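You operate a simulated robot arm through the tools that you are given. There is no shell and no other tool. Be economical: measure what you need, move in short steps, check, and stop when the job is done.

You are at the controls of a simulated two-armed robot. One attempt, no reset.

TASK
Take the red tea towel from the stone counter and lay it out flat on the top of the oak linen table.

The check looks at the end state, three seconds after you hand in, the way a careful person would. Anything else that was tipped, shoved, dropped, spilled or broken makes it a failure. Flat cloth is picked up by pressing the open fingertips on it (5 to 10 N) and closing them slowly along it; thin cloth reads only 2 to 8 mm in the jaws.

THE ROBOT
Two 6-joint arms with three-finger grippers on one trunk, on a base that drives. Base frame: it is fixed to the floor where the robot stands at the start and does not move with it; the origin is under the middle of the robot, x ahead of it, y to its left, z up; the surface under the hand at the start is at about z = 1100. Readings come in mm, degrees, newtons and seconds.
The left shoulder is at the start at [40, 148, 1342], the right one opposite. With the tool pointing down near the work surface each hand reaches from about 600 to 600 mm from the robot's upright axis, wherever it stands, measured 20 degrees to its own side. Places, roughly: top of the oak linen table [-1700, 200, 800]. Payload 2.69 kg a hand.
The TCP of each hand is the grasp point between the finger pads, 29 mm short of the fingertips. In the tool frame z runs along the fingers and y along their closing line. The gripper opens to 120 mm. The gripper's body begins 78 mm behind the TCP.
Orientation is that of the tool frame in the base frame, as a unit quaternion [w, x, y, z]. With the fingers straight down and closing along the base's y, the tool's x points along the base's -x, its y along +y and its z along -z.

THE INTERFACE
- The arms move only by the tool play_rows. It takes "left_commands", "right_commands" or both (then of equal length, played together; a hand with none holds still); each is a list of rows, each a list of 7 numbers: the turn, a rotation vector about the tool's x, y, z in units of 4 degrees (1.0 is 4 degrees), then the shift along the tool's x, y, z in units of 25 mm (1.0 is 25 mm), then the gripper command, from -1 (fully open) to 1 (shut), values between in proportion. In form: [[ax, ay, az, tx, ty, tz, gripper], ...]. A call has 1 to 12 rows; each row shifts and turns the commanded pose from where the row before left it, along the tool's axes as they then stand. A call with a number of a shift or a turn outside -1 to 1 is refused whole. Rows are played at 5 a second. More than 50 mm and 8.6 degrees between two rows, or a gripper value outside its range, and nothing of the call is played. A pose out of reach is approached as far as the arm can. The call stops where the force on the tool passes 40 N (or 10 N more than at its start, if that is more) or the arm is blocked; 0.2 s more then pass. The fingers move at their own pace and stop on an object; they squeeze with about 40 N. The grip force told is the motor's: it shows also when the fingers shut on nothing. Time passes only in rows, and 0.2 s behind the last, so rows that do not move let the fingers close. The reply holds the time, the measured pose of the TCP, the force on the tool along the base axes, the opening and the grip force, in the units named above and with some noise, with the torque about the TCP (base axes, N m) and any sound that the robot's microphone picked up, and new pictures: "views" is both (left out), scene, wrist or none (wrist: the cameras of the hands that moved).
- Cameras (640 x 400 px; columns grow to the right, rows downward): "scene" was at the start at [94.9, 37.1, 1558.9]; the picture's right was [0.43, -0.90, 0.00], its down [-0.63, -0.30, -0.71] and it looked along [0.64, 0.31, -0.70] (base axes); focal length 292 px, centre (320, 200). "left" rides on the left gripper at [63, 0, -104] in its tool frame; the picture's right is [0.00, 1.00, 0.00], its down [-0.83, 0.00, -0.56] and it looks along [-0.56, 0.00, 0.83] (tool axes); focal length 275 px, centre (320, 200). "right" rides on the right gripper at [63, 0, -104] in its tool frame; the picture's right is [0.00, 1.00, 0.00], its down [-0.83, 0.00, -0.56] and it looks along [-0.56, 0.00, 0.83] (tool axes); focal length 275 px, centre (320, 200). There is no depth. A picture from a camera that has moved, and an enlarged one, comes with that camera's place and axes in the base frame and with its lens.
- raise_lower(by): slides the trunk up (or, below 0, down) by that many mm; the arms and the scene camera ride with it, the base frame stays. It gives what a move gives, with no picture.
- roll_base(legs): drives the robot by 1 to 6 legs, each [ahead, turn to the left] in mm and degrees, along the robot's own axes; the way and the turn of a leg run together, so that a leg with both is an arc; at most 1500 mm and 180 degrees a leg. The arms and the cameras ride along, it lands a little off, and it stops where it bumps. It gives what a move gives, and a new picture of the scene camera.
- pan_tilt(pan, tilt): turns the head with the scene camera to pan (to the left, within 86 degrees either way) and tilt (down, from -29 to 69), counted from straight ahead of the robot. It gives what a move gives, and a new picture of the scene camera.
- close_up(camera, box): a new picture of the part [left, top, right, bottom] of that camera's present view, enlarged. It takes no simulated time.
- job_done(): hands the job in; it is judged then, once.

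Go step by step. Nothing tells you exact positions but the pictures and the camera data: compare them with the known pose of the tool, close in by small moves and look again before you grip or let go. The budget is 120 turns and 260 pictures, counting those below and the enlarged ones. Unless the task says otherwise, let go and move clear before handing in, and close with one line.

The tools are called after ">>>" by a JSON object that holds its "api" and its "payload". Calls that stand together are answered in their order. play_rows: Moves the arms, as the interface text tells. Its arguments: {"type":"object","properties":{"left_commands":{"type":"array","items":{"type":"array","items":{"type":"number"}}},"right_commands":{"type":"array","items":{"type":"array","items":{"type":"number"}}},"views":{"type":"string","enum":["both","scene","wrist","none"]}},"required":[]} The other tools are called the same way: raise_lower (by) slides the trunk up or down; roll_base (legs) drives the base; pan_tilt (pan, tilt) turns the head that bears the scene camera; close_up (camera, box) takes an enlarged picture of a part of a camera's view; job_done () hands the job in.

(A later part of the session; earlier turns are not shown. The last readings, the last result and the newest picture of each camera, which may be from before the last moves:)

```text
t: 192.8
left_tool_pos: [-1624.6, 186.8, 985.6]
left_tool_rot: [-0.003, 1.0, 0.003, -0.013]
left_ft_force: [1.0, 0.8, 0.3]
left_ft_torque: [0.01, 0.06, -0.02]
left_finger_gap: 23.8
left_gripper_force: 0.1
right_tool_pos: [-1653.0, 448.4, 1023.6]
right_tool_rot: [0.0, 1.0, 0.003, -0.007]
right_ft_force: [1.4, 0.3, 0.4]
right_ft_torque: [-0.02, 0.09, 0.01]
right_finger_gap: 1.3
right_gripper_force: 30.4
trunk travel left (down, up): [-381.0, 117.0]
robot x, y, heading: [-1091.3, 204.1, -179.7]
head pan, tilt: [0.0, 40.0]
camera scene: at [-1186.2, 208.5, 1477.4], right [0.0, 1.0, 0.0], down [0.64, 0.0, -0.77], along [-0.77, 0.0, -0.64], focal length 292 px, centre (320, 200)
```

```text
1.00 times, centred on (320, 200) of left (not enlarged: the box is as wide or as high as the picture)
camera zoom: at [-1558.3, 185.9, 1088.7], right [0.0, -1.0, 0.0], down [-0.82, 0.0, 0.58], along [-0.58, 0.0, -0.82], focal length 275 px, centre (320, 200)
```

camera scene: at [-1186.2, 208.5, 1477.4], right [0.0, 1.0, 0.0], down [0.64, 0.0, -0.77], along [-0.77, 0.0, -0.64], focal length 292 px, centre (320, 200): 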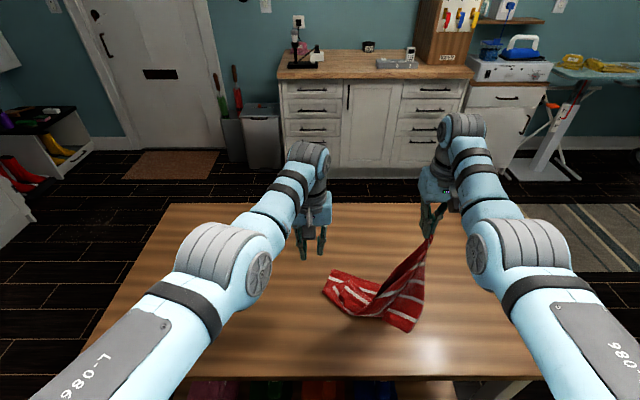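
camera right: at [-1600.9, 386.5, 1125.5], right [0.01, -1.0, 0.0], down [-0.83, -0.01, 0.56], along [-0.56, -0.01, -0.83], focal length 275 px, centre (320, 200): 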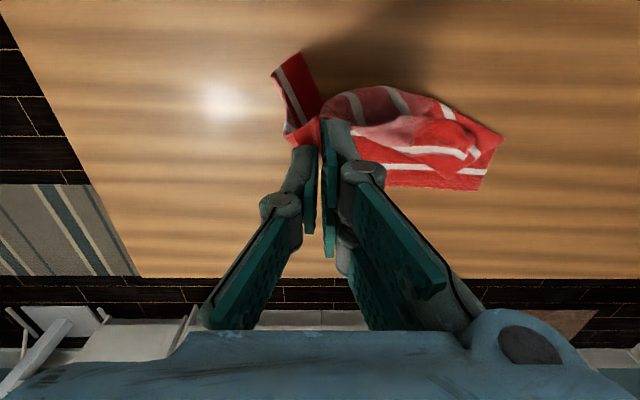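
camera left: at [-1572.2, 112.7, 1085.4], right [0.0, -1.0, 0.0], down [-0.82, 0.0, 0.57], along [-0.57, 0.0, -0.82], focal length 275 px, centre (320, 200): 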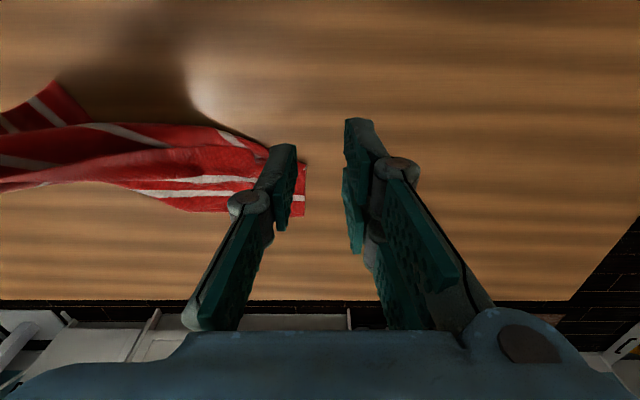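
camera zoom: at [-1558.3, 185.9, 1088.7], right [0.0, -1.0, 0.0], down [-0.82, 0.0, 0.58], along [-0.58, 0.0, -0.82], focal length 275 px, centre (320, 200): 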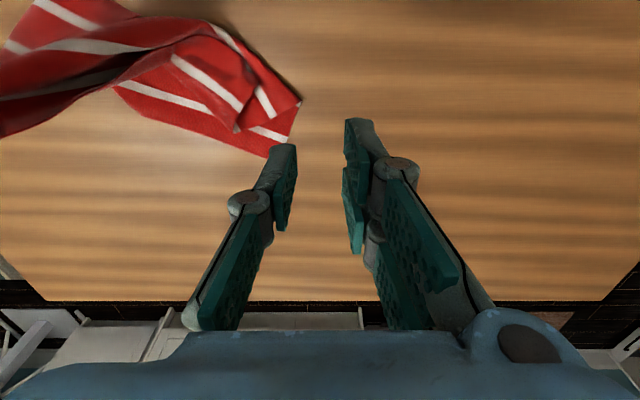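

The tip is at (−1678, 286) with the hem running up-left from it. I'll move the right hand a bit further out and bring the left above the corner, lowering to about 100 mm above it.

>>> {"api": "play_rows", "payload": {"left_commands": [[0, 0, 0, -0.25, -0.2, 0.5, 0.6], [0, 0, 0, -0.25, -0.6, 0.5, 0.6], [0, 0, 0, -0.25, -0.7, 0.5, 0.6], [0, 0, 0, -0.25, -0.7, 0.5, 0.6], [0, 0, 0, -0.25, -0.7, 0.5, 0.6], [0, 0, 0, 0, -0.7, 0.5, 0.6], [0, 0, 0, 0, -0.65, 0.5, 0.6], [0, 0, 0, 0, 0, 0.5, 0.6], [0, 0, 0, 0, 0, 0, 0.6]], "right_commands": [[0, 0, 0, 0, -0.5, 0, 1], [0, 0, 0, 0, -0.5, 0, 1], [0, 0, 0, 0, -0.3, 0, 1], [0, 0, 0, 0, 0, 0, 1], [0, 0, 0, 0, 0, 0, 1], [0, 0, 0, 0, 0, 0, 1], [0, 0, 0, 0, 0, 0, 1], [0, 0, 0, 0, 0, 0, 1], [0, 0, 0, 0, 0, 0, 1]], "views": "both"}}

```text
t: 194.8
left_tool_pos: [-1605.4, 207.1, 890.6]
left_tool_rot: [-0.003, 1.0, 0.002, -0.01]
left_ft_force: [0.6, 0.4, 0.1]
left_ft_torque: [-0.01, 0.0, 0.02]
left_finger_gap: 23.9
left_gripper_force: 0.0
left hand out of reach, approached as far as the arm can: row 1, 2, 3, 4, 5, 6, 7
right_tool_pos: [-1660.3, 479.4, 1020.0]
right_tool_rot: [0.001, 1.0, 0.003, -0.003]
right_ft_force: [0.2, -0.2, 0.9]
right_ft_torque: [0.0, -0.01, 0.0]
right_finger_gap: 1.5
right_gripper_force: 30.9
trunk travel left (down, up): [-381.0, 117.0]
robot x, y, heading: [-1093.1, 206.8, -179.7]
head pan, tilt: [0.0, 40.0]
camera scene: at [-1195.8, 208.5, 1476.6], right [0.0, 1.0, 0.0], down [0.64, 0.0, -0.77], along [-0.77, 0.0, -0.64], focal length 292 px, centre (320, 200)
camera right: at [-1596.7, 480.8, 1124.0], right [0.01, -1.0, 0.0], down [-0.83, -0.01, 0.56], along [-0.56, -0.01, -0.83], focal length 275 px, centre (320, 200)
camera left: at [-1539.5, 206.2, 993.1], right [0.0, -1.0, -0.01], down [-0.82, 0.0, 0.57], along [-0.57, 0.0, -0.82], focal length 275 px, centre (320, 200)
```

scene: 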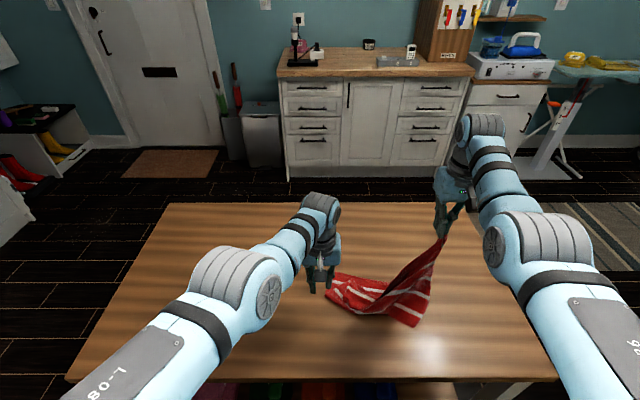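
right: 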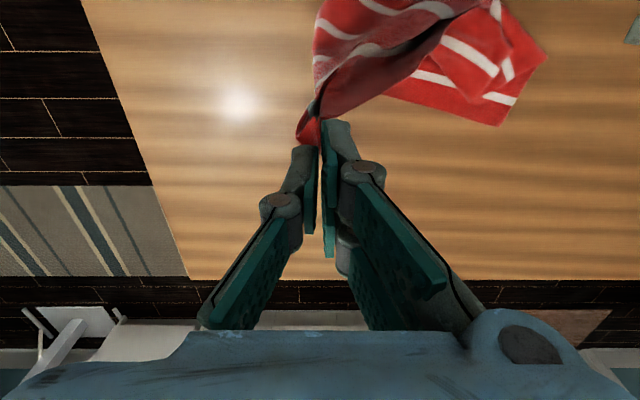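
left: 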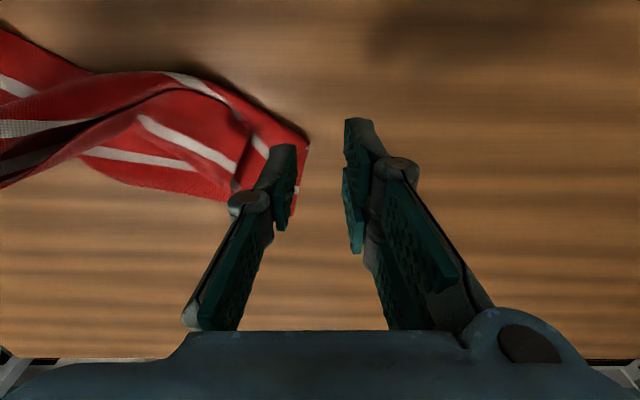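

The left arm can't reach that far across. I'll pull the right hand inward and turn the base 12° to the right so the left hand comes over the corner.

>>> {"api": "play_rows", "payload": {"right_commands": [[0, 0, 0, 0, 0.8, 0, 1], [0, 0, 0, 0, 0.8, 0, 1], [0, 0, 0, 0, 0.8, 0, 1], [0, 0, 0, 0, 0.8, 0, 1]], "views": "none"}}

>>> {"api": "roll_base", "payload": {"legs": [[0, -12]]}}

>>> {"api": "close_up", "payload": {"camera": "left", "box": [0, 0, 640, 400]}}

```text
t: 195.8
left_tool_pos: [-1604.2, 206.9, 888.0]
left_tool_rot: [-0.003, 1.0, 0.003, -0.01]
left_ft_force: [0.2, -0.2, 0.4]
left_ft_torque: [0.0, 0.01, 0.03]
left_finger_gap: 23.7
left_gripper_force: 0.0
right_tool_pos: [-1661.1, 399.1, 1021.2]
right_tool_rot: [0.001, 1.0, 0.001, -0.003]
right_ft_force: [0.7, -0.9, 0.5]
right_ft_torque: [0.01, -0.01, 0.02]
right_finger_gap: 1.3
right_gripper_force: 31.1
trunk travel left (down, up): [-381.0, 117.0]
robot x, y, heading: [-1090.4, 208.0, -179.6]
head pan, tilt: [0.0, 40.0]
```

```text
t: 197.0
left_tool_pos: [-1594.4, 312.6, 890.0]
left_tool_rot: [-0.003, 0.995, -0.102, -0.009]
left_ft_force: [0.8, 0.5, -0.6]
left_ft_torque: [0.02, 0.06, 0.0]
left_finger_gap: 24.1
left_gripper_force: 0.1
right_tool_pos: [-1608.8, 512.7, 1019.6]
right_tool_rot: [0.001, 0.995, -0.102, -0.003]
right_ft_force: [0.7, -0.6, 0.1]
right_ft_torque: [0.0, 0.0, 0.04]
right_finger_gap: 1.2
right_gripper_force: 30.6
trunk travel left (down, up): [-381.0, 117.0]
robot x, y, heading: [-1090.6, 207.1, 168.2]
head pan, tilt: [0.0, 40.0]
camera scene: at [-1194.3, 228.9, 1476.5], right [0.2, 0.98, 0.0], down [0.63, -0.13, -0.77], along [-0.75, 0.15, -0.64], focal length 292 px, centre (320, 200)
```

scene: 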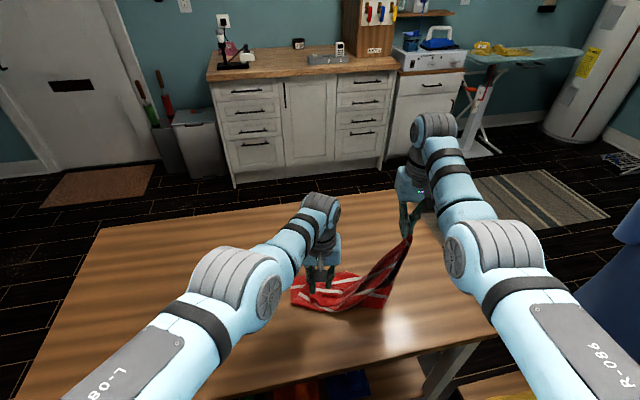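

```text
1.00 times, centred on (320, 200) of left (not enlarged: the box is as wide or as high as the picture)
camera zoom: at [-1530.5, 297.8, 992.9], right [-0.21, -0.98, -0.01], down [-0.8, 0.17, 0.57], along [-0.56, 0.12, -0.82], focal length 275 px, centre (320, 200)
```

zoom: 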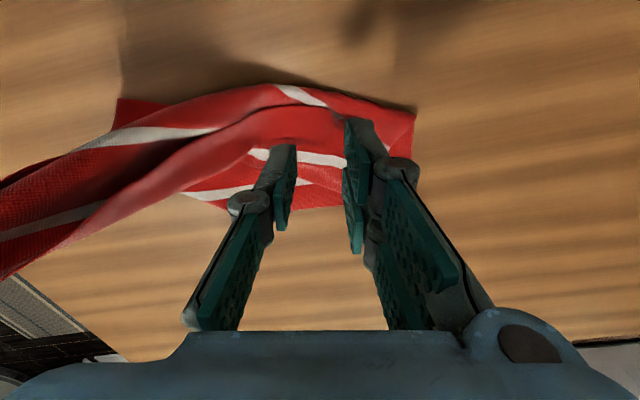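

>>> {"api": "close_up", "payload": {"camera": "left", "box": [170, 70, 430, 230]}}

>>> {"api": "close_up", "payload": {"camera": "scene", "box": [270, 225, 420, 325]}}

```text
2.46 times, centred on (300, 150) of left
camera zoom: at [-1530.5, 297.8, 992.9], right [-0.21, -0.98, -0.01], down [-0.8, 0.17, 0.57], along [-0.56, 0.12, -0.82], focal length 678 px, centre (369, 323)
```

zoom: 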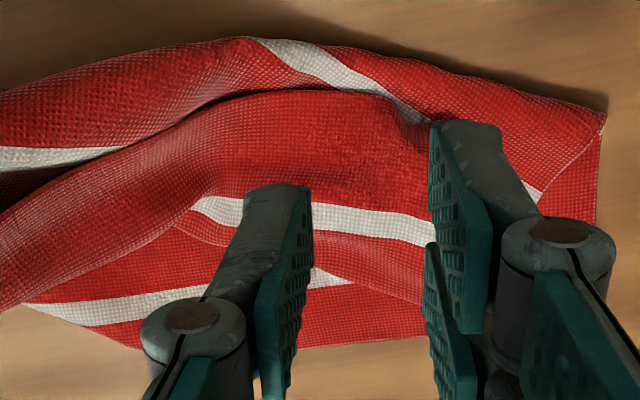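

```text
4.00 times, centred on (345, 275) of scene
camera zoom: at [-1194.3, 228.9, 1476.5], right [0.2, 0.98, 0.0], down [0.63, -0.13, -0.77], along [-0.75, 0.15, -0.64], focal length 1169 px, centre (220, -100)
```

zoom: 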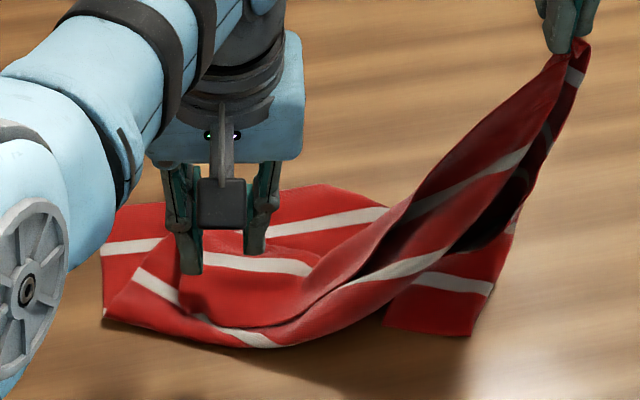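

The hem edge near its left corner is right below, about 65 mm further ahead. I'll lean the left hand 16° and come down over it.

>>> {"api": "play_rows", "payload": {"left_commands": [[0, -1, 0, -0.648, 0.08, 0.045, 0.5], [0, -1, 0, -0.644, 0.08, 0.09, 0.5], [0, -1, 0, -0.636, 0.08, 0.135, 0.5], [0, -1, 0, -0.625, 0.08, 0.18, 0.5], [0, 0, 0, 0.2, 0, 0.7, 0.5], [0, 0, 0, 0.2, 0, 0.7, 0.5], [0, 0, 0, 0.2, 0, 0.7, 0.5], [0, 0, 0, 0, 0, 0, 0.5]], "views": "both"}}

>>> {"api": "close_up", "payload": {"camera": "left", "box": [170, 70, 430, 230]}}

```text
t: 198.8
left_tool_pos: [-1643.6, 298.9, 837.6]
left_tool_rot: [-0.018, 0.984, -0.099, -0.147]
left_ft_force: [0.2, 0.2, 0.4]
left_ft_torque: [-0.01, -0.01, 0.01]
left_finger_gap: 30.3
left_gripper_force: 0.0
left hand out of reach, approached as far as the arm can: row 3, 5, 6, 7
right_tool_pos: [-1608.3, 511.9, 1021.4]
right_tool_rot: [0.0, 0.995, -0.101, -0.004]
right_ft_force: [0.2, -0.1, -0.1]
right_ft_torque: [-0.02, 0.04, 0.01]
right_finger_gap: 1.1
right_gripper_force: 30.2
trunk travel left (down, up): [-381.0, 117.0]
robot x, y, heading: [-1093.3, 207.7, 168.5]
head pan, tilt: [0.0, 40.0]
camera scene: at [-1193.6, 230.0, 1476.6], right [0.2, 0.98, 0.0], down [0.63, -0.13, -0.77], along [-0.75, 0.15, -0.64], focal length 292 px, centre (320, 200)
camera left: at [-1554.4, 279.4, 919.5], right [-0.21, -0.98, 0.0], down [-0.62, 0.13, 0.78], along [-0.76, 0.16, -0.63], focal length 275 px, centre (320, 200)
```

scene: 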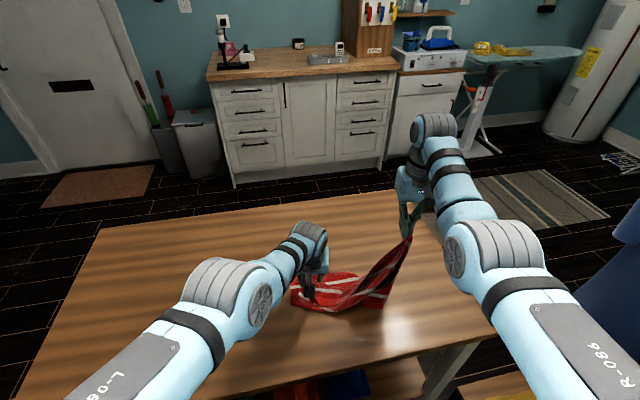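
left: 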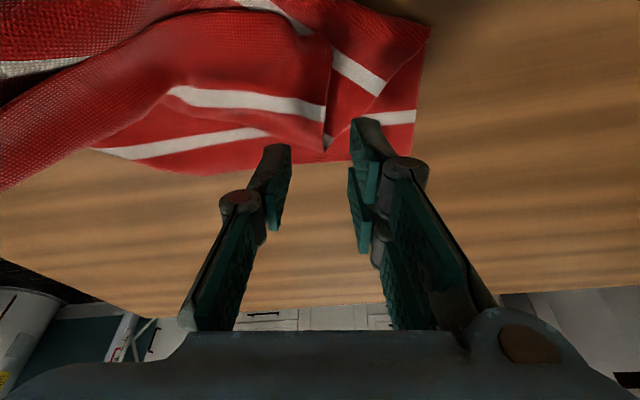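

```text
2.46 times, centred on (300, 150) of left
camera zoom: at [-1554.4, 279.4, 919.5], right [-0.21, -0.98, 0.0], down [-0.62, 0.13, 0.78], along [-0.76, 0.16, -0.63], focal length 678 px, centre (369, 323)
```

zoom: 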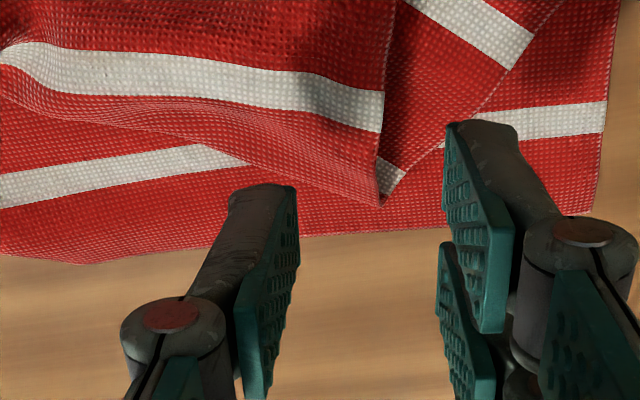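

Now I see the hem-left corner clearly at (−1680, 303). I'll lean a bit more, shift 12 mm onto the cloth, and lower with the trunk.

>>> {"api": "play_rows", "payload": {"left_commands": [[0, -1, 0, -0.15, -0.17, 0.05, 0.6], [0, -1, 0, -0.15, -0.17, 0.06, 0.6], [0, -1, 0, -0.15, -0.17, 0.07, 0.6], [0, 0, 0, 0, 0, 0, 0.6]], "views": "none"}}

>>> {"api": "raise_lower", "payload": {"by": -28}}

>>> {"api": "close_up", "payload": {"camera": "left", "box": [170, 30, 430, 190]}}

```text
t: 199.8
left_tool_pos: [-1663.3, 321.2, 833.1]
left_tool_rot: [-0.027, 0.963, -0.098, -0.249]
left_ft_force: [-0.2, 0.3, 0.2]
left_ft_torque: [0.0, -0.01, 0.01]
left_finger_gap: 23.9
left_gripper_force: 0.1
left hand out of reach, approached as far as the arm can: row 1, 2, 3
right_tool_pos: [-1608.3, 512.1, 1020.9]
right_tool_rot: [0.0, 0.995, -0.101, -0.003]
right_ft_force: [1.3, -0.2, 0.3]
right_ft_torque: [0.01, 0.01, -0.03]
right_finger_gap: 1.1
right_gripper_force: 30.5
trunk travel left (down, up): [-381.0, 117.0]
robot x, y, heading: [-1089.3, 205.7, 168.4]
head pan, tilt: [0.0, 40.0]
```

```text
t: 200.6
left_tool_pos: [-1663.2, 321.3, 804.0]
left_tool_rot: [-0.027, 0.963, -0.097, -0.25]
left_ft_force: [0.4, -0.4, -0.2]
left_ft_torque: [0.04, 0.03, 0.0]
left_finger_gap: 23.7
left_gripper_force: 0.1
right_tool_pos: [-1608.8, 512.6, 993.0]
right_tool_rot: [0.001, 0.995, -0.101, -0.003]
right_ft_force: [-0.2, 0.6, 0.2]
right_ft_torque: [0.0, 0.0, 0.04]
right_finger_gap: 1.2
right_gripper_force: 30.7
trunk travel left (down, up): [-353.0, 145.0]
robot x, y, heading: [-1089.2, 206.7, 168.5]
head pan, tilt: [0.0, 40.0]
```

```text
2.46 times, centred on (300, 110) of left
camera zoom: at [-1558.8, 298.4, 865.2], right [-0.21, -0.98, 0.0], down [-0.45, 0.09, 0.89], along [-0.87, 0.18, -0.46], focal length 678 px, centre (369, 422)
```

zoom: 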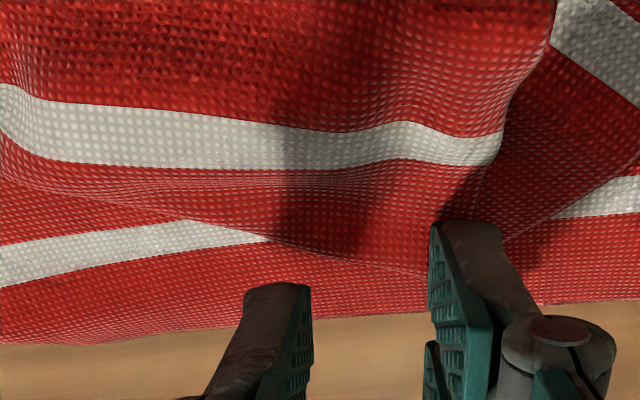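

I'm slightly past the edge; I'll come back about 12 mm (which also lowers 6 mm) and check the contact.

>>> {"api": "play_rows", "payload": {"left_commands": [[0, 0, 0, 0.3, 0, 0, 0.63], [0, 0, 0, 0.25, 0, 0, 0.63], [0, 0, 0, 0, 0, 0, 0.63]], "views": "wrist"}}

>>> {"api": "close_up", "payload": {"camera": "left", "box": [170, 30, 430, 190]}}

```text
t: 201.3
left_tool_pos: [-1656.1, 321.7, 796.1]
left_tool_rot: [-0.028, 0.963, -0.098, -0.25]
left_ft_force: [-2.2, -1.3, 14.1]
left_ft_torque: [-0.26, 0.03, -0.08]
left_finger_gap: 22.4
left_gripper_force: 0.2
left hand out of reach, approached as far as the arm can: row 2
right_tool_pos: [-1606.5, 512.2, 993.6]
right_tool_rot: [0.0, 0.995, -0.101, -0.005]
right_ft_force: [0.7, 0.2, 0.0]
right_ft_torque: [0.02, -0.01, -0.01]
right_finger_gap: 1.2
right_gripper_force: 31.0
trunk travel left (down, up): [-353.0, 145.0]
robot x, y, heading: [-1090.9, 207.2, 168.4]
head pan, tilt: [0.0, 40.0]
camera left: at [-1551.6, 299.6, 857.6], right [-0.21, -0.98, 0.0], down [-0.45, 0.09, 0.89], along [-0.87, 0.18, -0.45], focal length 275 px, centre (320, 200)
```

left: 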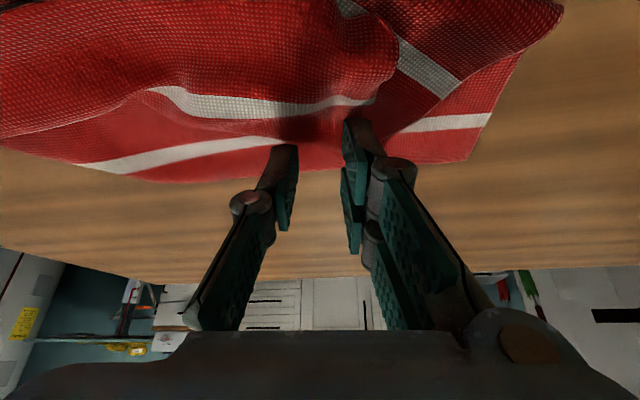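

```text
2.46 times, centred on (300, 110) of left
camera zoom: at [-1551.6, 299.6, 857.6], right [-0.21, -0.98, 0.0], down [-0.45, 0.09, 0.89], along [-0.87, 0.18, -0.45], focal length 678 px, centre (369, 422)
```

zoom: 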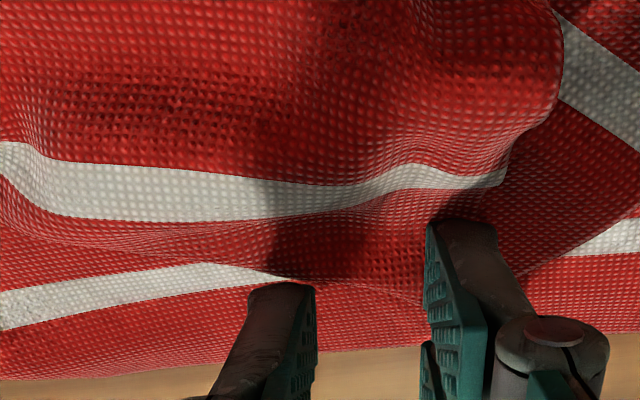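

Contact is 14 N on the hem. I'll close slowly, then lift 40 mm and inspect.

>>> {"api": "play_rows", "payload": {"left_commands": [[0, 0, 0, 0, 0, 0, 0.68], [0, 0, 0, 0, 0, 0, 0.74], [0, 0, 0, 0, 0, 0, 0.8], [0, 0, 0, 0, 0, 0, 0.86], [0, 0, 0, 0, 0, 0, 0.92], [0, 0, 0, 0, 0, 0, 1], [0, 0, 0, 0, 0, 0, 1], [0, 0, 0, -0.2, 0, -0.5, 1], [0, 0, 0, -0.2, 0, -0.5, 1], [0, 0, 0, -0.2, 0, -0.5, 1], [0, 0, 0, 0, 0, 0, 1]], "views": "both"}}

>>> {"api": "close_up", "payload": {"camera": "scene", "box": [270, 225, 420, 325]}}

```text
t: 203.8
left_tool_pos: [-1669.6, 327.4, 826.9]
left_tool_rot: [-0.028, 0.963, -0.098, -0.248]
left_ft_force: [0.2, -0.4, 1.2]
left_ft_torque: [0.01, 0.01, 0.0]
left_finger_gap: 0.0
left_gripper_force: 28.0
left hand out of reach, approached as far as the arm can: row 8, 9, 10
right_tool_pos: [-1608.7, 512.7, 992.5]
right_tool_rot: [0.001, 0.995, -0.101, -0.003]
right_ft_force: [0.6, 0.9, 0.4]
right_ft_torque: [-0.03, 0.01, 0.01]
right_finger_gap: 1.1
right_gripper_force: 31.0
trunk travel left (down, up): [-353.0, 145.0]
robot x, y, heading: [-1089.3, 206.6, 168.1]
head pan, tilt: [0.0, 40.0]
camera scene: at [-1193.9, 230.2, 1448.4], right [0.2, 0.98, 0.0], down [0.63, -0.13, -0.77], along [-0.75, 0.15, -0.64], focal length 292 px, centre (320, 200)
camera left: at [-1565.5, 305.6, 887.6], right [-0.21, -0.98, 0.0], down [-0.45, 0.09, 0.89], along [-0.87, 0.18, -0.46], focal length 275 px, centre (320, 200)
```

scene: 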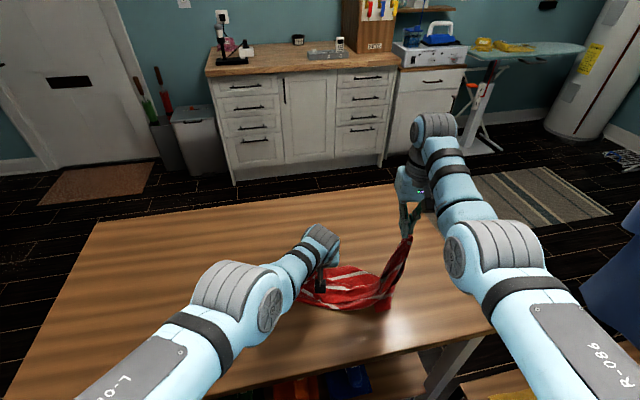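
left: 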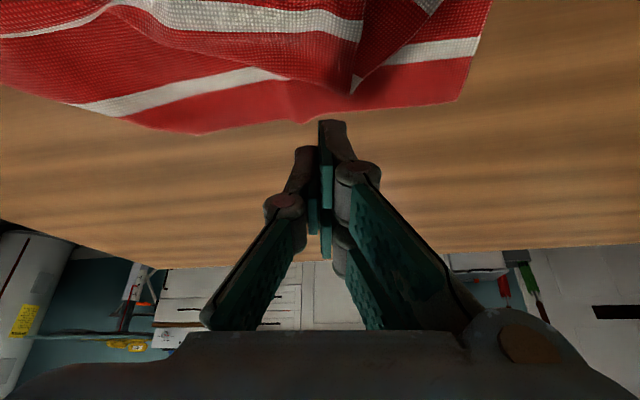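

```text
4.00 times, centred on (345, 275) of scene
camera zoom: at [-1193.9, 230.2, 1448.4], right [0.2, 0.98, 0.0], down [0.63, -0.13, -0.77], along [-0.75, 0.15, -0.64], focal length 1169 px, centre (220, -100)
```

zoom: 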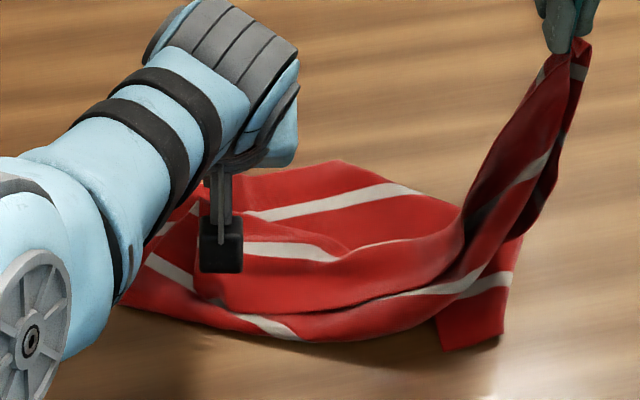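

I pinched just beyond the hem (its tip is at (−1667, 308)). I'll reopen, come back 33 mm and press again.

>>> {"api": "play_rows", "payload": {"left_commands": [[0, 0, 0, 0.3, 0, -0.15, 0.6], [0, 0, 0, 0.45, 0, -0.1, 0.6], [0, 0, 0, 0.4, 0, -0.1, 0.6], [0, 0, 0, 0.2, 0, 0.3, 0.6], [0, 0, 0, 0.2, 0, 0.3, 0.6], [0, 0, 0, 0, 0, 0, 0.6]], "views": "wrist"}}

```text
t: 205.2
left_tool_pos: [-1653.7, 320.6, 795.2]
left_tool_rot: [-0.027, 0.962, -0.097, -0.253]
left_ft_force: [-4.1, -3.6, 22.1]
left_ft_torque: [-0.47, 0.06, -0.07]
left_finger_gap: 28.2
left_gripper_force: 1.4
left hand out of reach, approached as far as the arm can: row 1, 2, 3, 5
right_tool_pos: [-1606.5, 510.5, 994.2]
right_tool_rot: [0.0, 0.995, -0.1, -0.004]
right_ft_force: [0.4, -0.1, -0.6]
right_ft_torque: [0.01, -0.01, 0.05]
right_finger_gap: 1.5
right_gripper_force: 30.9
trunk travel left (down, up): [-353.0, 145.0]
robot x, y, heading: [-1093.7, 205.9, 168.4]
head pan, tilt: [0.0, 40.0]
camera left: at [-1549.8, 298.9, 855.8], right [-0.21, -0.98, 0.0], down [-0.44, 0.09, 0.89], along [-0.87, 0.18, -0.45], focal length 275 px, centre (320, 200)
```

left: 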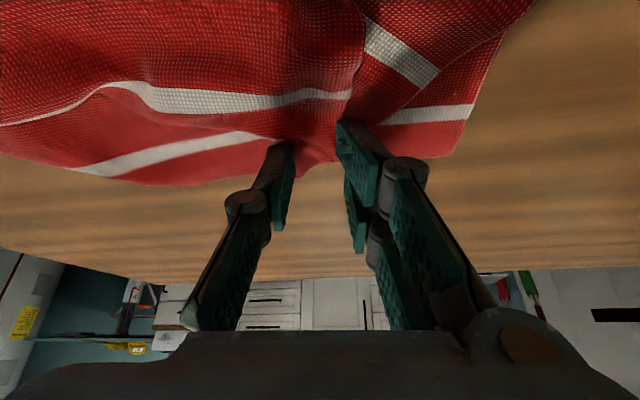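

The arm is at its limit here, so I'll lift slightly, back the base 20 mm, and come down again.

>>> {"api": "raise_lower", "payload": {"by": 20}}

>>> {"api": "roll_base", "payload": {"legs": [[-22, 0]]}}

>>> {"api": "raise_lower", "payload": {"by": -19}}

>>> {"api": "play_rows", "payload": {"left_commands": [[0, 0, 0, 0, 0, 0, 0.6], [0, 0, 0, 0, 0, 0, 0.6]], "views": "wrist"}}

```text
t: 205.8
left_tool_pos: [-1653.9, 321.7, 812.1]
left_tool_rot: [-0.027, 0.964, -0.097, -0.248]
left_ft_force: [-0.3, -0.7, 0.3]
left_ft_torque: [-0.02, 0.01, 0.0]
left_finger_gap: 23.7
left_gripper_force: 0.0
right_tool_pos: [-1606.5, 513.6, 1012.9]
right_tool_rot: [0.0, 0.995, -0.101, -0.003]
right_ft_force: [-0.1, 0.1, 0.2]
right_ft_torque: [0.03, 0.0, 0.02]
right_finger_gap: 1.4
right_gripper_force: 30.7
trunk travel left (down, up): [-373.0, 125.0]
robot x, y, heading: [-1093.3, 207.7, 168.4]
head pan, tilt: [0.0, 40.0]
```

```text
t: 206.6
left_tool_pos: [-1635.7, 318.3, 810.1]
left_tool_rot: [-0.028, 0.964, -0.097, -0.246]
left_ft_force: [-0.6, 0.4, 0.1]
left_ft_torque: [0.0, -0.02, 0.02]
left_finger_gap: 24.2
left_gripper_force: 0.0
right_tool_pos: [-1590.9, 509.5, 1009.9]
right_tool_rot: [0.001, 0.995, -0.102, 0.0]
right_ft_force: [-0.2, -0.1, -0.9]
right_ft_torque: [-0.03, -0.07, -0.01]
right_finger_gap: 1.4
right_gripper_force: 30.5
trunk travel left (down, up): [-373.0, 125.0]
robot x, y, heading: [-1068.0, 201.9, 168.5]
head pan, tilt: [0.0, 40.0]
camera scene: at [-1178.7, 227.0, 1467.9], right [0.2, 0.98, 0.0], down [0.63, -0.13, -0.76], along [-0.75, 0.15, -0.65], focal length 292 px, centre (320, 200)
```

scene: 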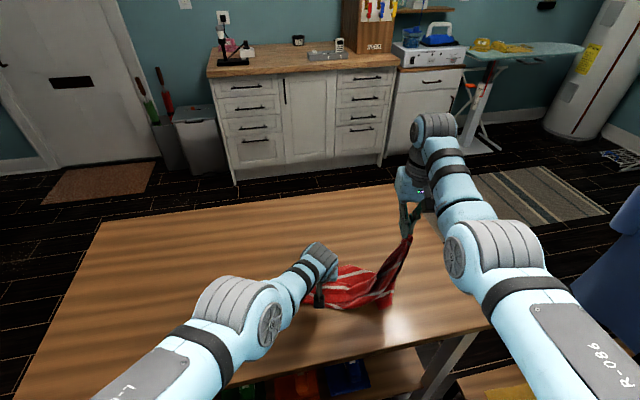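

```text
t: 207.3
left_tool_pos: [-1632.9, 317.7, 797.3]
left_tool_rot: [-0.029, 0.962, -0.098, -0.253]
left_ft_force: [-2.5, 0.4, 17.7]
left_ft_torque: [-0.36, 0.09, -0.06]
left_finger_gap: 23.3
left_gripper_force: 0.1
right_tool_pos: [-1583.6, 508.1, 994.3]
right_tool_rot: [0.0, 0.995, -0.101, -0.005]
right_ft_force: [0.3, 0.3, 0.0]
right_ft_torque: [0.03, 0.01, 0.05]
right_finger_gap: 1.2
right_gripper_force: 30.6
trunk travel left (down, up): [-354.0, 144.0]
robot x, y, heading: [-1069.7, 204.0, 168.4]
head pan, tilt: [0.0, 40.0]
```

```text
t: 207.9
left_tool_pos: [-1631.8, 317.2, 795.1]
left_tool_rot: [-0.028, 0.962, -0.098, -0.251]
left_ft_force: [-5.8, -0.2, 24.3]
left_ft_torque: [-0.47, 0.17, -0.13]
left_finger_gap: 24.2
left_gripper_force: 0.1
right_tool_pos: [-1584.2, 507.5, 994.9]
right_tool_rot: [0.0, 0.995, -0.101, -0.005]
right_ft_force: [0.2, 0.5, -0.4]
right_ft_torque: [0.0, 0.03, 0.03]
right_finger_gap: 1.6
right_gripper_force: 30.3
trunk travel left (down, up): [-354.0, 144.0]
robot x, y, heading: [-1070.7, 202.9, 168.4]
head pan, tilt: [0.0, 40.0]
camera left: at [-1527.8, 295.2, 856.5], right [-0.21, -0.98, 0.0], down [-0.44, 0.09, 0.89], along [-0.87, 0.18, -0.45], focal length 275 px, centre (320, 200)
```

left: 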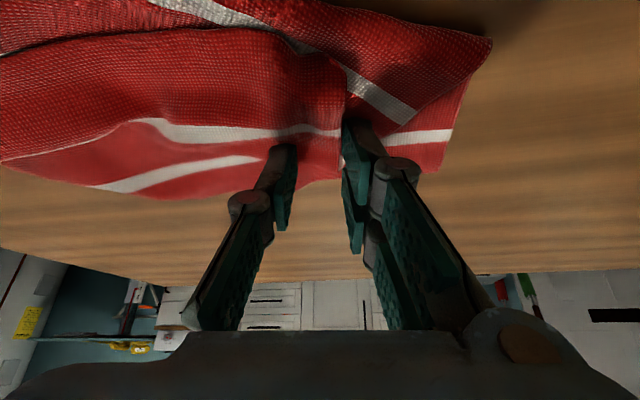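

The fingers straddle the hem by the stripe, but one sits on the side edge. I'll hop 9 mm inward, press again and close slowly, then lift.

>>> {"api": "play_rows", "payload": {"left_commands": [[0, 0, 0, 0, -0.1, -0.25, 0.6], [0, 0, 0, 0, -0.25, 0, 0.6], [0, 0, 0, 0, 0, 0.2, 0.62], [0, 0, 0, 0, 0, 0, 0.68], [0, 0, 0, 0, 0, 0, 0.74], [0, 0, 0, 0, 0, 0, 0.8], [0, 0, 0, 0, 0, 0, 0.86], [0, 0, 0, 0, 0, 0, 0.92], [0, 0, 0, 0, 0, 0, 1], [0, 0, 0, 0, 0, 0, 1]], "views": "none"}}

>>> {"api": "raise_lower", "payload": {"by": 45}}

>>> {"api": "close_up", "payload": {"camera": "left", "box": [0, 0, 640, 400]}}

>>> {"api": "close_up", "payload": {"camera": "scene", "box": [270, 215, 430, 325]}}

```text
t: 210.1
left_tool_pos: [-1634.3, 314.1, 794.3]
left_tool_rot: [-0.026, 0.963, -0.096, -0.25]
left_ft_force: [-0.3, -1.9, 16.0]
left_ft_torque: [-0.22, -0.12, -0.02]
left_finger_gap: 0.0
left_gripper_force: 28.4
left hand out of reach, approached as far as the arm can: row 1, 2
right_tool_pos: [-1584.5, 507.6, 993.5]
right_tool_rot: [0.0, 0.995, -0.1, -0.004]
right_ft_force: [-0.8, -0.2, -0.6]
right_ft_torque: [0.0, -0.02, 0.03]
right_finger_gap: 1.4
right_gripper_force: 30.6
trunk travel left (down, up): [-354.0, 144.0]
robot x, y, heading: [-1069.6, 200.8, 168.4]
head pan, tilt: [0.0, 40.0]
```

```text
t: 210.9
left_tool_pos: [-1635.3, 315.4, 837.1]
left_tool_rot: [-0.025, 0.964, -0.095, -0.248]
left_ft_force: [-0.4, -0.5, -0.8]
left_ft_torque: [0.02, 0.03, 0.02]
left_finger_gap: 0.0
left_gripper_force: 28.1
right_tool_pos: [-1585.4, 508.4, 1038.5]
right_tool_rot: [0.0, 0.995, -0.101, -0.003]
right_ft_force: [-0.3, 0.1, -0.4]
right_ft_torque: [0.01, 0.02, 0.02]
right_finger_gap: 1.1
right_gripper_force: 30.8
trunk travel left (down, up): [-399.0, 99.0]
robot x, y, heading: [-1068.7, 203.1, 168.4]
head pan, tilt: [0.0, 40.0]
```

```text
1.00 times, centred on (320, 200) of left (not enlarged: the box is as wide or as high as the picture)
camera zoom: at [-1531.2, 293.3, 898.4], right [-0.2, -0.98, 0.0], down [-0.45, 0.09, 0.89], along [-0.87, 0.18, -0.46], focal length 275 px, centre (320, 200)
```

zoom: 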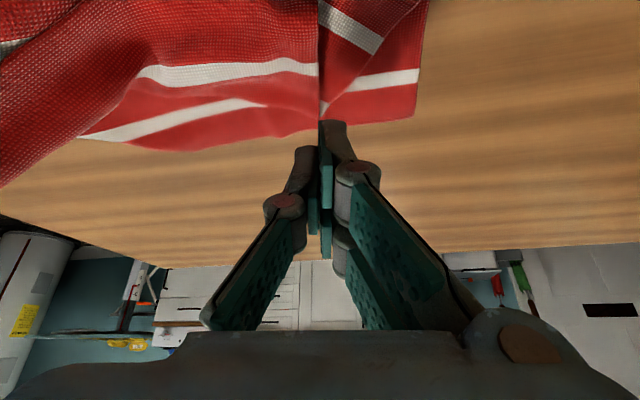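

```text
3.64 times, centred on (350, 270) of scene
camera zoom: at [-1172.2, 225.6, 1495.0], right [0.2, 0.98, 0.0], down [0.63, -0.13, -0.77], along [-0.75, 0.15, -0.64], focal length 1063 px, centre (211, -54)
```

zoom: 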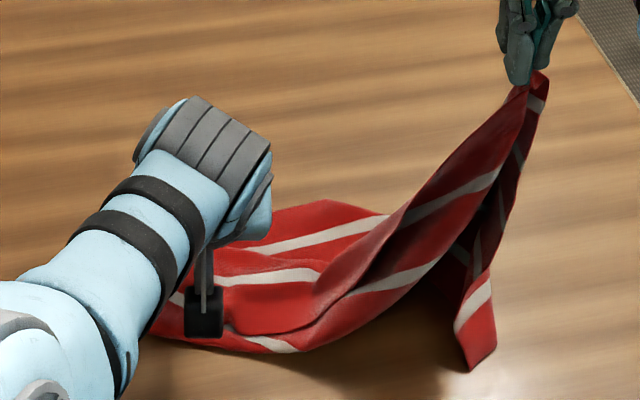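

That pose is too awkward. I'll straighten the left hand, turn the base another 8° right and ease the right hand inward, so the left can work vertically over the corner.

>>> {"api": "play_rows", "payload": {"left_commands": [[0, 1, 0, 0.2, 0, -0.3, 0.5], [0, 1, 0, 0.2, 0, -0.3, 0.5], [0, 1, 0, 0.2, 0, -0.3, 0.5], [0, 1, 0, 0.2, 0.4, -0.3, 0.5], [0, 1, 0, 0.2, 0.6, -0.2, 0.5], [0, 1, 0, 0.2, 0.6, -0.2, 0.5], [0, 0.5, 0, 0.2, 0.6, -0.1, 0.5], [0, 0, 0, 0, 0.6, 0, 0.5]], "right_commands": [[0, 0, 0, 0, 0, 0, 1], [0, 0, 0, 0, 0, 0, 1], [0, 0, 0, 0, 0, 0, 1], [0, 0, 0, 0, 0.5, 0, 1], [0, 0, 0, 0, 0.5, 0, 1], [0, 0, 0, 0, 0.5, 0, 1], [0, 0, 0, 0, 0.5, 0, 1], [0, 0, 0, 0, 0.4, 0, 1]], "views": "none"}}

>>> {"api": "roll_base", "payload": {"legs": [[0, -8], [18, 0]]}}

>>> {"api": "close_up", "payload": {"camera": "left", "box": [0, 0, 640, 400]}}

```text
t: 212.8
left_tool_pos: [-1598.2, 234.9, 868.0]
left_tool_rot: [-0.007, 0.995, -0.101, -0.025]
left_ft_force: [0.2, 0.0, -0.4]
left_ft_torque: [0.02, -0.03, -0.04]
left_finger_gap: 29.9
left_gripper_force: 0.2
left hand out of reach, approached as far as the arm can: row 6
right_tool_pos: [-1599.5, 447.6, 1040.3]
right_tool_rot: [0.001, 0.995, -0.101, -0.003]
right_ft_force: [-1.1, -0.8, 0.4]
right_ft_torque: [0.0, 0.02, -0.01]
right_finger_gap: 1.3
right_gripper_force: 30.5
trunk travel left (down, up): [-399.0, 99.0]
robot x, y, heading: [-1068.9, 202.1, 168.6]
head pan, tilt: [0.0, 40.0]
```

```text
t: 214.1
left_tool_pos: [-1602.2, 315.1, 871.7]
left_tool_rot: [-0.007, 0.985, -0.171, -0.027]
left_ft_force: [0.8, -0.2, 0.6]
left_ft_torque: [0.02, 0.03, 0.02]
left_finger_gap: 30.0
left_gripper_force: 0.1
right_tool_pos: [-1572.7, 524.8, 1042.4]
right_tool_rot: [0.001, 0.985, -0.17, -0.006]
right_ft_force: [-0.3, 0.5, -0.7]
right_ft_torque: [0.03, 0.06, 0.06]
right_finger_gap: 1.2
right_gripper_force: 30.7
trunk travel left (down, up): [-399.0, 99.0]
robot x, y, heading: [-1088.8, 206.1, 160.4]
head pan, tilt: [0.0, 40.0]
camera scene: at [-1179.1, 244.1, 1495.3], right [0.34, 0.94, 0.0], down [0.6, -0.22, -0.77], along [-0.72, 0.26, -0.64], focal length 292 px, centre (320, 200)
```

scene: 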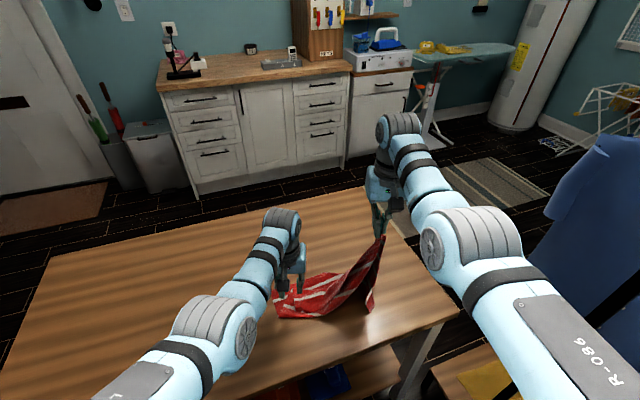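

```text
1.00 times, centred on (320, 200) of left (not enlarged: the box is as wide or as high as the picture)
camera zoom: at [-1536.6, 291.4, 971.8], right [-0.34, -0.94, -0.01], down [-0.75, 0.27, 0.6], along [-0.56, 0.21, -0.8], focal length 275 px, centre (320, 200)
```

zoom: 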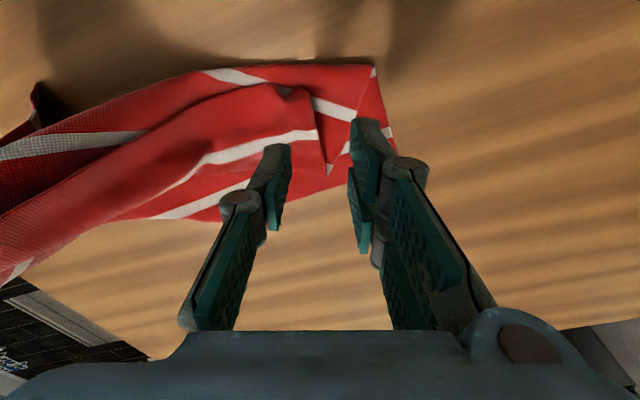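

The tip is clearly visible at (−1652, 327). I'll move the left hand forward 43 mm over the hem and lower to just above it.

>>> {"api": "play_rows", "payload": {"left_commands": [[0, 0, 0, -0.43, -0.07, 0, 0.6], [0, 0, 0, -0.43, -0.07, 0.5, 0.6], [0, 0, 0, -0.43, -0.07, 0.7, 0.6], [0, 0, 0, -0.43, -0.07, 0.7, 0.6], [0, 0, 0, 0, 0, 0.5, 0.6], [0, 0, 0, 0, 0, 0, 0.6]], "views": "wrist"}}

>>> {"api": "close_up", "payload": {"camera": "left", "box": [190, 60, 450, 220]}}

```text
t: 215.5
left_tool_pos: [-1610.0, 308.1, 839.9]
left_tool_rot: [-0.007, 0.985, -0.169, -0.025]
left_ft_force: [0.2, 0.1, 1.2]
left_ft_torque: [0.01, 0.03, 0.01]
left_finger_gap: 23.9
left_gripper_force: 0.1
left hand out of reach, approached as far as the arm can: row 2, 3, 4, 5
right_tool_pos: [-1576.2, 526.4, 1040.0]
right_tool_rot: [0.0, 0.985, -0.17, -0.003]
right_ft_force: [-0.6, -0.6, 0.0]
right_ft_torque: [0.0, -0.02, 0.02]
right_finger_gap: 1.2
right_gripper_force: 31.0
trunk travel left (down, up): [-399.0, 99.0]
robot x, y, heading: [-1080.7, 209.0, 160.3]
head pan, tilt: [0.0, 40.0]
camera left: at [-1544.9, 282.6, 940.8], right [-0.34, -0.94, -0.01], down [-0.75, 0.27, 0.6], along [-0.56, 0.21, -0.8], focal length 275 px, centre (320, 200)
```

left: 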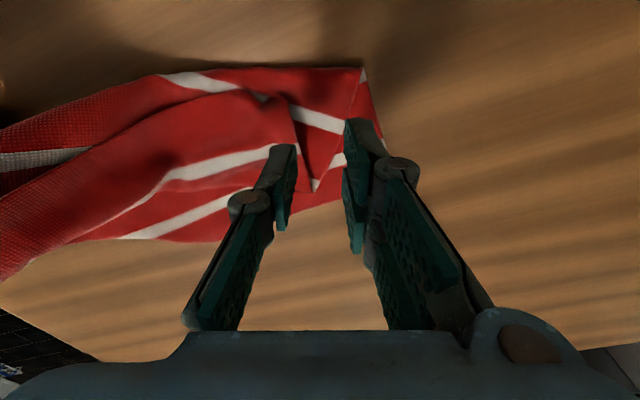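

```text
2.46 times, centred on (320, 140) of left
camera zoom: at [-1544.9, 282.6, 940.8], right [-0.34, -0.94, -0.01], down [-0.75, 0.27, 0.6], along [-0.56, 0.21, -0.8], focal length 678 px, centre (320, 348)
```

zoom: 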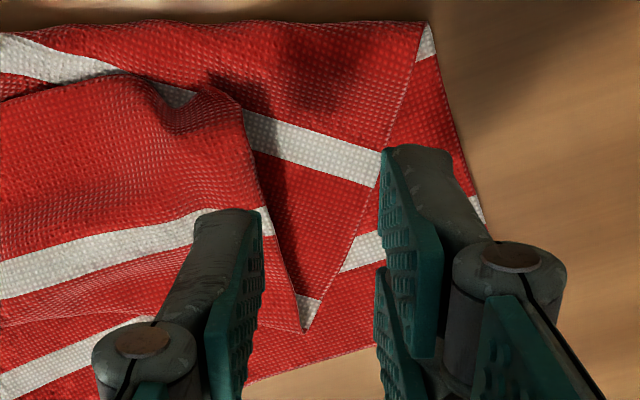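

Reach shrinks because the shoulders are too high now. I'll raise the left hand with its arm and lower the trunk 140 mm, then come over the hem again.

>>> {"api": "play_rows", "payload": {"left_commands": [[0, 0, 0, 0, 0, -1, 0.6], [0, 0, 0, 0, 0, -1, 0.6], [0, 0, 0, 0, 0, -1, 0.6], [0, 0, 0, 0, 0, -1, 0.6], [0, 0, 0, 0, 0, -1, 0.6], [0, 0, 0, 0, 0, -1, 0.6]], "views": "none"}}

>>> {"api": "raise_lower", "payload": {"by": -140}}

>>> {"api": "play_rows", "payload": {"left_commands": [[0, 0, 0, -0.5, -0.2, 0, 0.6], [0, 0, 0, -0.5, -0.2, 0, 0.6], [0, 0, 0, -0.3, -0.2, 0, 0.6], [0, 0, 0, 0, 0, 0.4, 0.6], [0, 0, 0, 0, 0, 0, 0.6]], "views": "wrist"}}

```text
t: 216.9
left_tool_pos: [-1604.3, 303.9, 992.2]
left_tool_rot: [-0.006, 0.985, -0.17, -0.024]
left_ft_force: [0.1, 0.1, -0.3]
left_ft_torque: [0.02, 0.0, 0.0]
left_finger_gap: 24.0
left_gripper_force: 0.1
right_tool_pos: [-1575.8, 526.6, 1039.0]
right_tool_rot: [0.0, 0.985, -0.17, -0.003]
right_ft_force: [-0.2, 0.0, 0.5]
right_ft_torque: [-0.02, 0.0, 0.03]
right_finger_gap: 1.4
right_gripper_force: 30.7
trunk travel left (down, up): [-399.0, 99.0]
robot x, y, heading: [-1084.6, 214.5, 160.4]
head pan, tilt: [0.0, 40.0]
```

```text
t: 218.6
left_tool_pos: [-1603.3, 303.5, 853.1]
left_tool_rot: [-0.007, 0.985, -0.17, -0.025]
left_ft_force: [0.5, 0.8, -0.1]
left_ft_torque: [-0.01, 0.01, 0.0]
left_finger_gap: 23.8
left_gripper_force: 0.2
right_tool_pos: [-1576.0, 526.7, 900.5]
right_tool_rot: [0.001, 0.985, -0.171, -0.004]
right_ft_force: [-0.7, 0.5, 0.0]
right_ft_torque: [0.02, 0.0, 0.04]
right_finger_gap: 1.1
right_gripper_force: 30.6
trunk travel left (down, up): [-259.0, 239.0]
robot x, y, heading: [-1088.7, 208.4, 160.7]
head pan, tilt: [0.0, 40.0]
```

```text
t: 219.8
left_tool_pos: [-1630.2, 329.1, 844.2]
left_tool_rot: [-0.007, 0.985, -0.17, -0.026]
left_ft_force: [0.0, 0.4, -0.7]
left_ft_torque: [-0.03, -0.03, 0.02]
left_finger_gap: 23.8
left_gripper_force: 0.0
right_tool_pos: [-1576.2, 524.7, 900.7]
right_tool_rot: [0.0, 0.985, -0.17, -0.004]
right_ft_force: [0.3, -0.3, -0.2]
right_ft_torque: [0.0, -0.01, 0.04]
right_finger_gap: 1.1
right_gripper_force: 30.4
trunk travel left (down, up): [-259.0, 239.0]
robot x, y, heading: [-1087.7, 207.3, 160.2]
head pan, tilt: [0.0, 40.0]
camera left: at [-1564.4, 304.9, 944.8], right [-0.34, -0.94, -0.01], down [-0.75, 0.27, 0.6], along [-0.56, 0.21, -0.8], focal length 275 px, centre (320, 200)
```

left: 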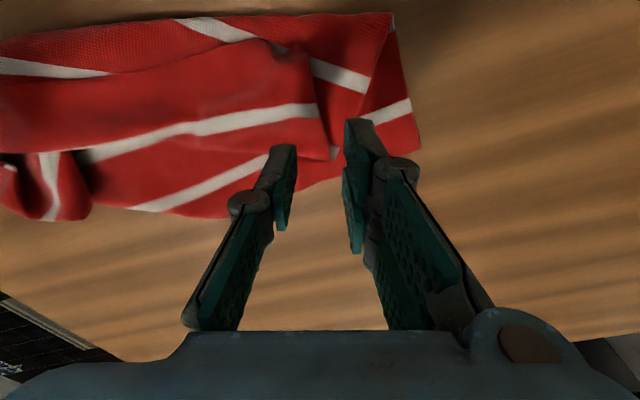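

Good reach now. The hem target is at about (−1638, 339): I'll shift slightly and lower to near contact.

>>> {"api": "play_rows", "payload": {"left_commands": [[0, 0, 0, -0.2, -0.13, 0.3, 0.6], [0, 0, 0, -0.2, -0.13, 0.5, 0.6], [0, 0, 0, 0, 0, 0.5, 0.6], [0, 0, 0, 0, 0, 0.4, 0.6], [0, 0, 0, 0, 0, 0, 0.6]], "views": "wrist"}}

```text
t: 221.0
left_tool_pos: [-1631.2, 332.3, 804.8]
left_tool_rot: [-0.007, 0.985, -0.17, -0.025]
left_ft_force: [-0.2, 1.0, -0.8]
left_ft_torque: [-0.02, 0.02, 0.01]
left_finger_gap: 24.3
left_gripper_force: 0.2
left hand out of reach, approached as far as the arm can: row 2, 4
right_tool_pos: [-1577.6, 526.3, 900.3]
right_tool_rot: [0.0, 0.985, -0.171, -0.004]
right_ft_force: [-0.9, -0.2, -0.6]
right_ft_torque: [-0.01, 0.01, 0.04]
right_finger_gap: 1.5
right_gripper_force: 30.9
trunk travel left (down, up): [-259.0, 239.0]
robot x, y, heading: [-1086.4, 210.3, 160.2]
head pan, tilt: [0.0, 40.0]
camera left: at [-1566.6, 308.2, 905.1], right [-0.34, -0.94, -0.01], down [-0.75, 0.27, 0.6], along [-0.56, 0.21, -0.8], focal length 275 px, centre (320, 200)
```

left: 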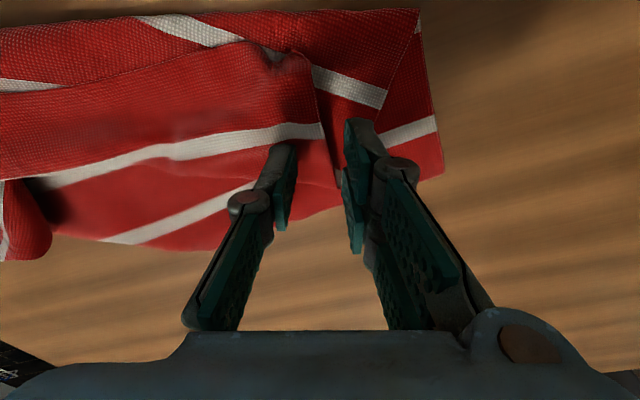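

The right finger is just off the side edge, so I'll turn the base 1.2° right to shift about 10 mm and lower with the trunk to contact.

>>> {"api": "roll_base", "payload": {"legs": [[0, -1.3]]}}

>>> {"api": "raise_lower", "payload": {"by": -10}}

>>> {"api": "play_rows", "payload": {"left_commands": [[0, 0, 0, 0, 0, 0.05, 0.6], [0, 0, 0, 0, 0, 0, 0.6]], "views": "wrist"}}

```text
t: 221.8
left_tool_pos: [-1629.5, 343.6, 804.0]
left_tool_rot: [-0.009, 0.983, -0.182, -0.025]
left_ft_force: [0.0, 0.4, 0.2]
left_ft_torque: [0.03, -0.02, 0.01]
left_finger_gap: 24.1
left_gripper_force: 0.2
right_tool_pos: [-1569.4, 534.9, 900.7]
right_tool_rot: [0.0, 0.983, -0.182, -0.004]
right_ft_force: [0.4, -0.2, 0.9]
right_ft_torque: [-0.01, 0.03, 0.05]
right_finger_gap: 1.3
right_gripper_force: 30.4
trunk travel left (down, up): [-259.0, 239.0]
robot x, y, heading: [-1085.7, 207.7, 159.1]
head pan, tilt: [0.0, 40.0]
camera scene: at [-1184.4, 247.1, 1355.2], right [0.36, 0.93, 0.0], down [0.6, -0.23, -0.77], along [-0.72, 0.27, -0.64], focal length 292 px, centre (320, 200)
```

scene: 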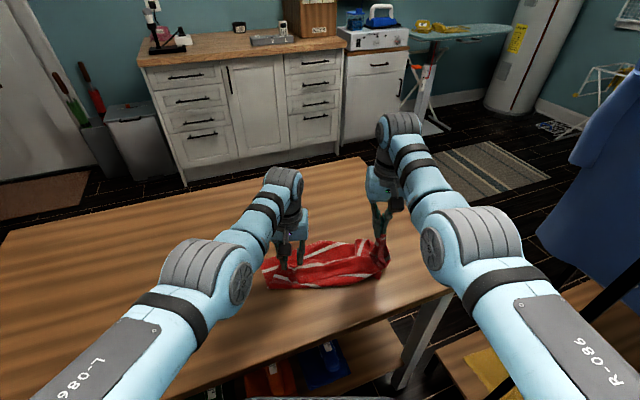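

```text
t: 222.3
left_tool_pos: [-1629.3, 344.0, 794.2]
left_tool_rot: [-0.007, 0.983, -0.182, -0.025]
left_ft_force: [-0.2, 0.2, 0.8]
left_ft_torque: [0.01, 0.03, 0.02]
left_finger_gap: 24.1
left_gripper_force: 0.0
right_tool_pos: [-1569.7, 537.1, 890.3]
right_tool_rot: [0.001, 0.983, -0.181, -0.004]
right_ft_force: [0.4, -1.2, -0.3]
right_ft_torque: [-0.01, 0.01, 0.03]
right_finger_gap: 1.5
right_gripper_force: 30.6
trunk travel left (down, up): [-249.0, 249.0]
robot x, y, heading: [-1089.3, 206.6, 159.2]
head pan, tilt: [0.0, 40.0]
```

```text
t: 222.9
left_tool_pos: [-1628.7, 344.0, 793.5]
left_tool_rot: [-0.007, 0.983, -0.181, -0.025]
left_ft_force: [0.7, -0.3, 0.1]
left_ft_torque: [0.02, 0.0, -0.05]
left_finger_gap: 24.0
left_gripper_force: 0.0
right_tool_pos: [-1567.9, 537.3, 888.9]
right_tool_rot: [0.0, 0.983, -0.182, -0.004]
right_ft_force: [-0.2, -0.3, 0.4]
right_ft_torque: [-0.02, 0.01, 0.03]
right_finger_gap: 1.4
right_gripper_force: 30.2
trunk travel left (down, up): [-249.0, 249.0]
robot x, y, heading: [-1087.5, 208.4, 158.8]
head pan, tilt: [0.0, 40.0]
camera left: at [-1564.6, 318.1, 894.1], right [-0.36, -0.93, -0.01], down [-0.75, 0.29, 0.6], along [-0.56, 0.22, -0.8], focal length 275 px, centre (320, 200)
```

left: 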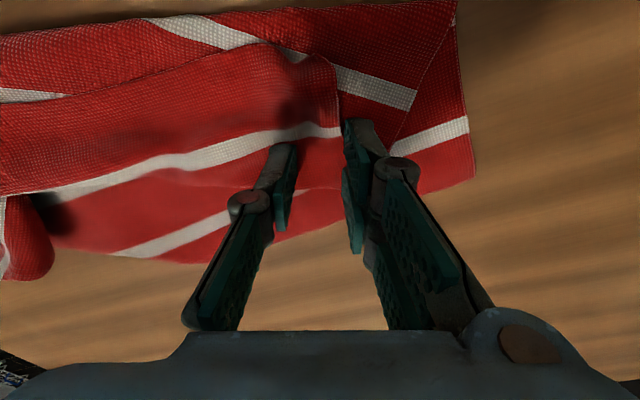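

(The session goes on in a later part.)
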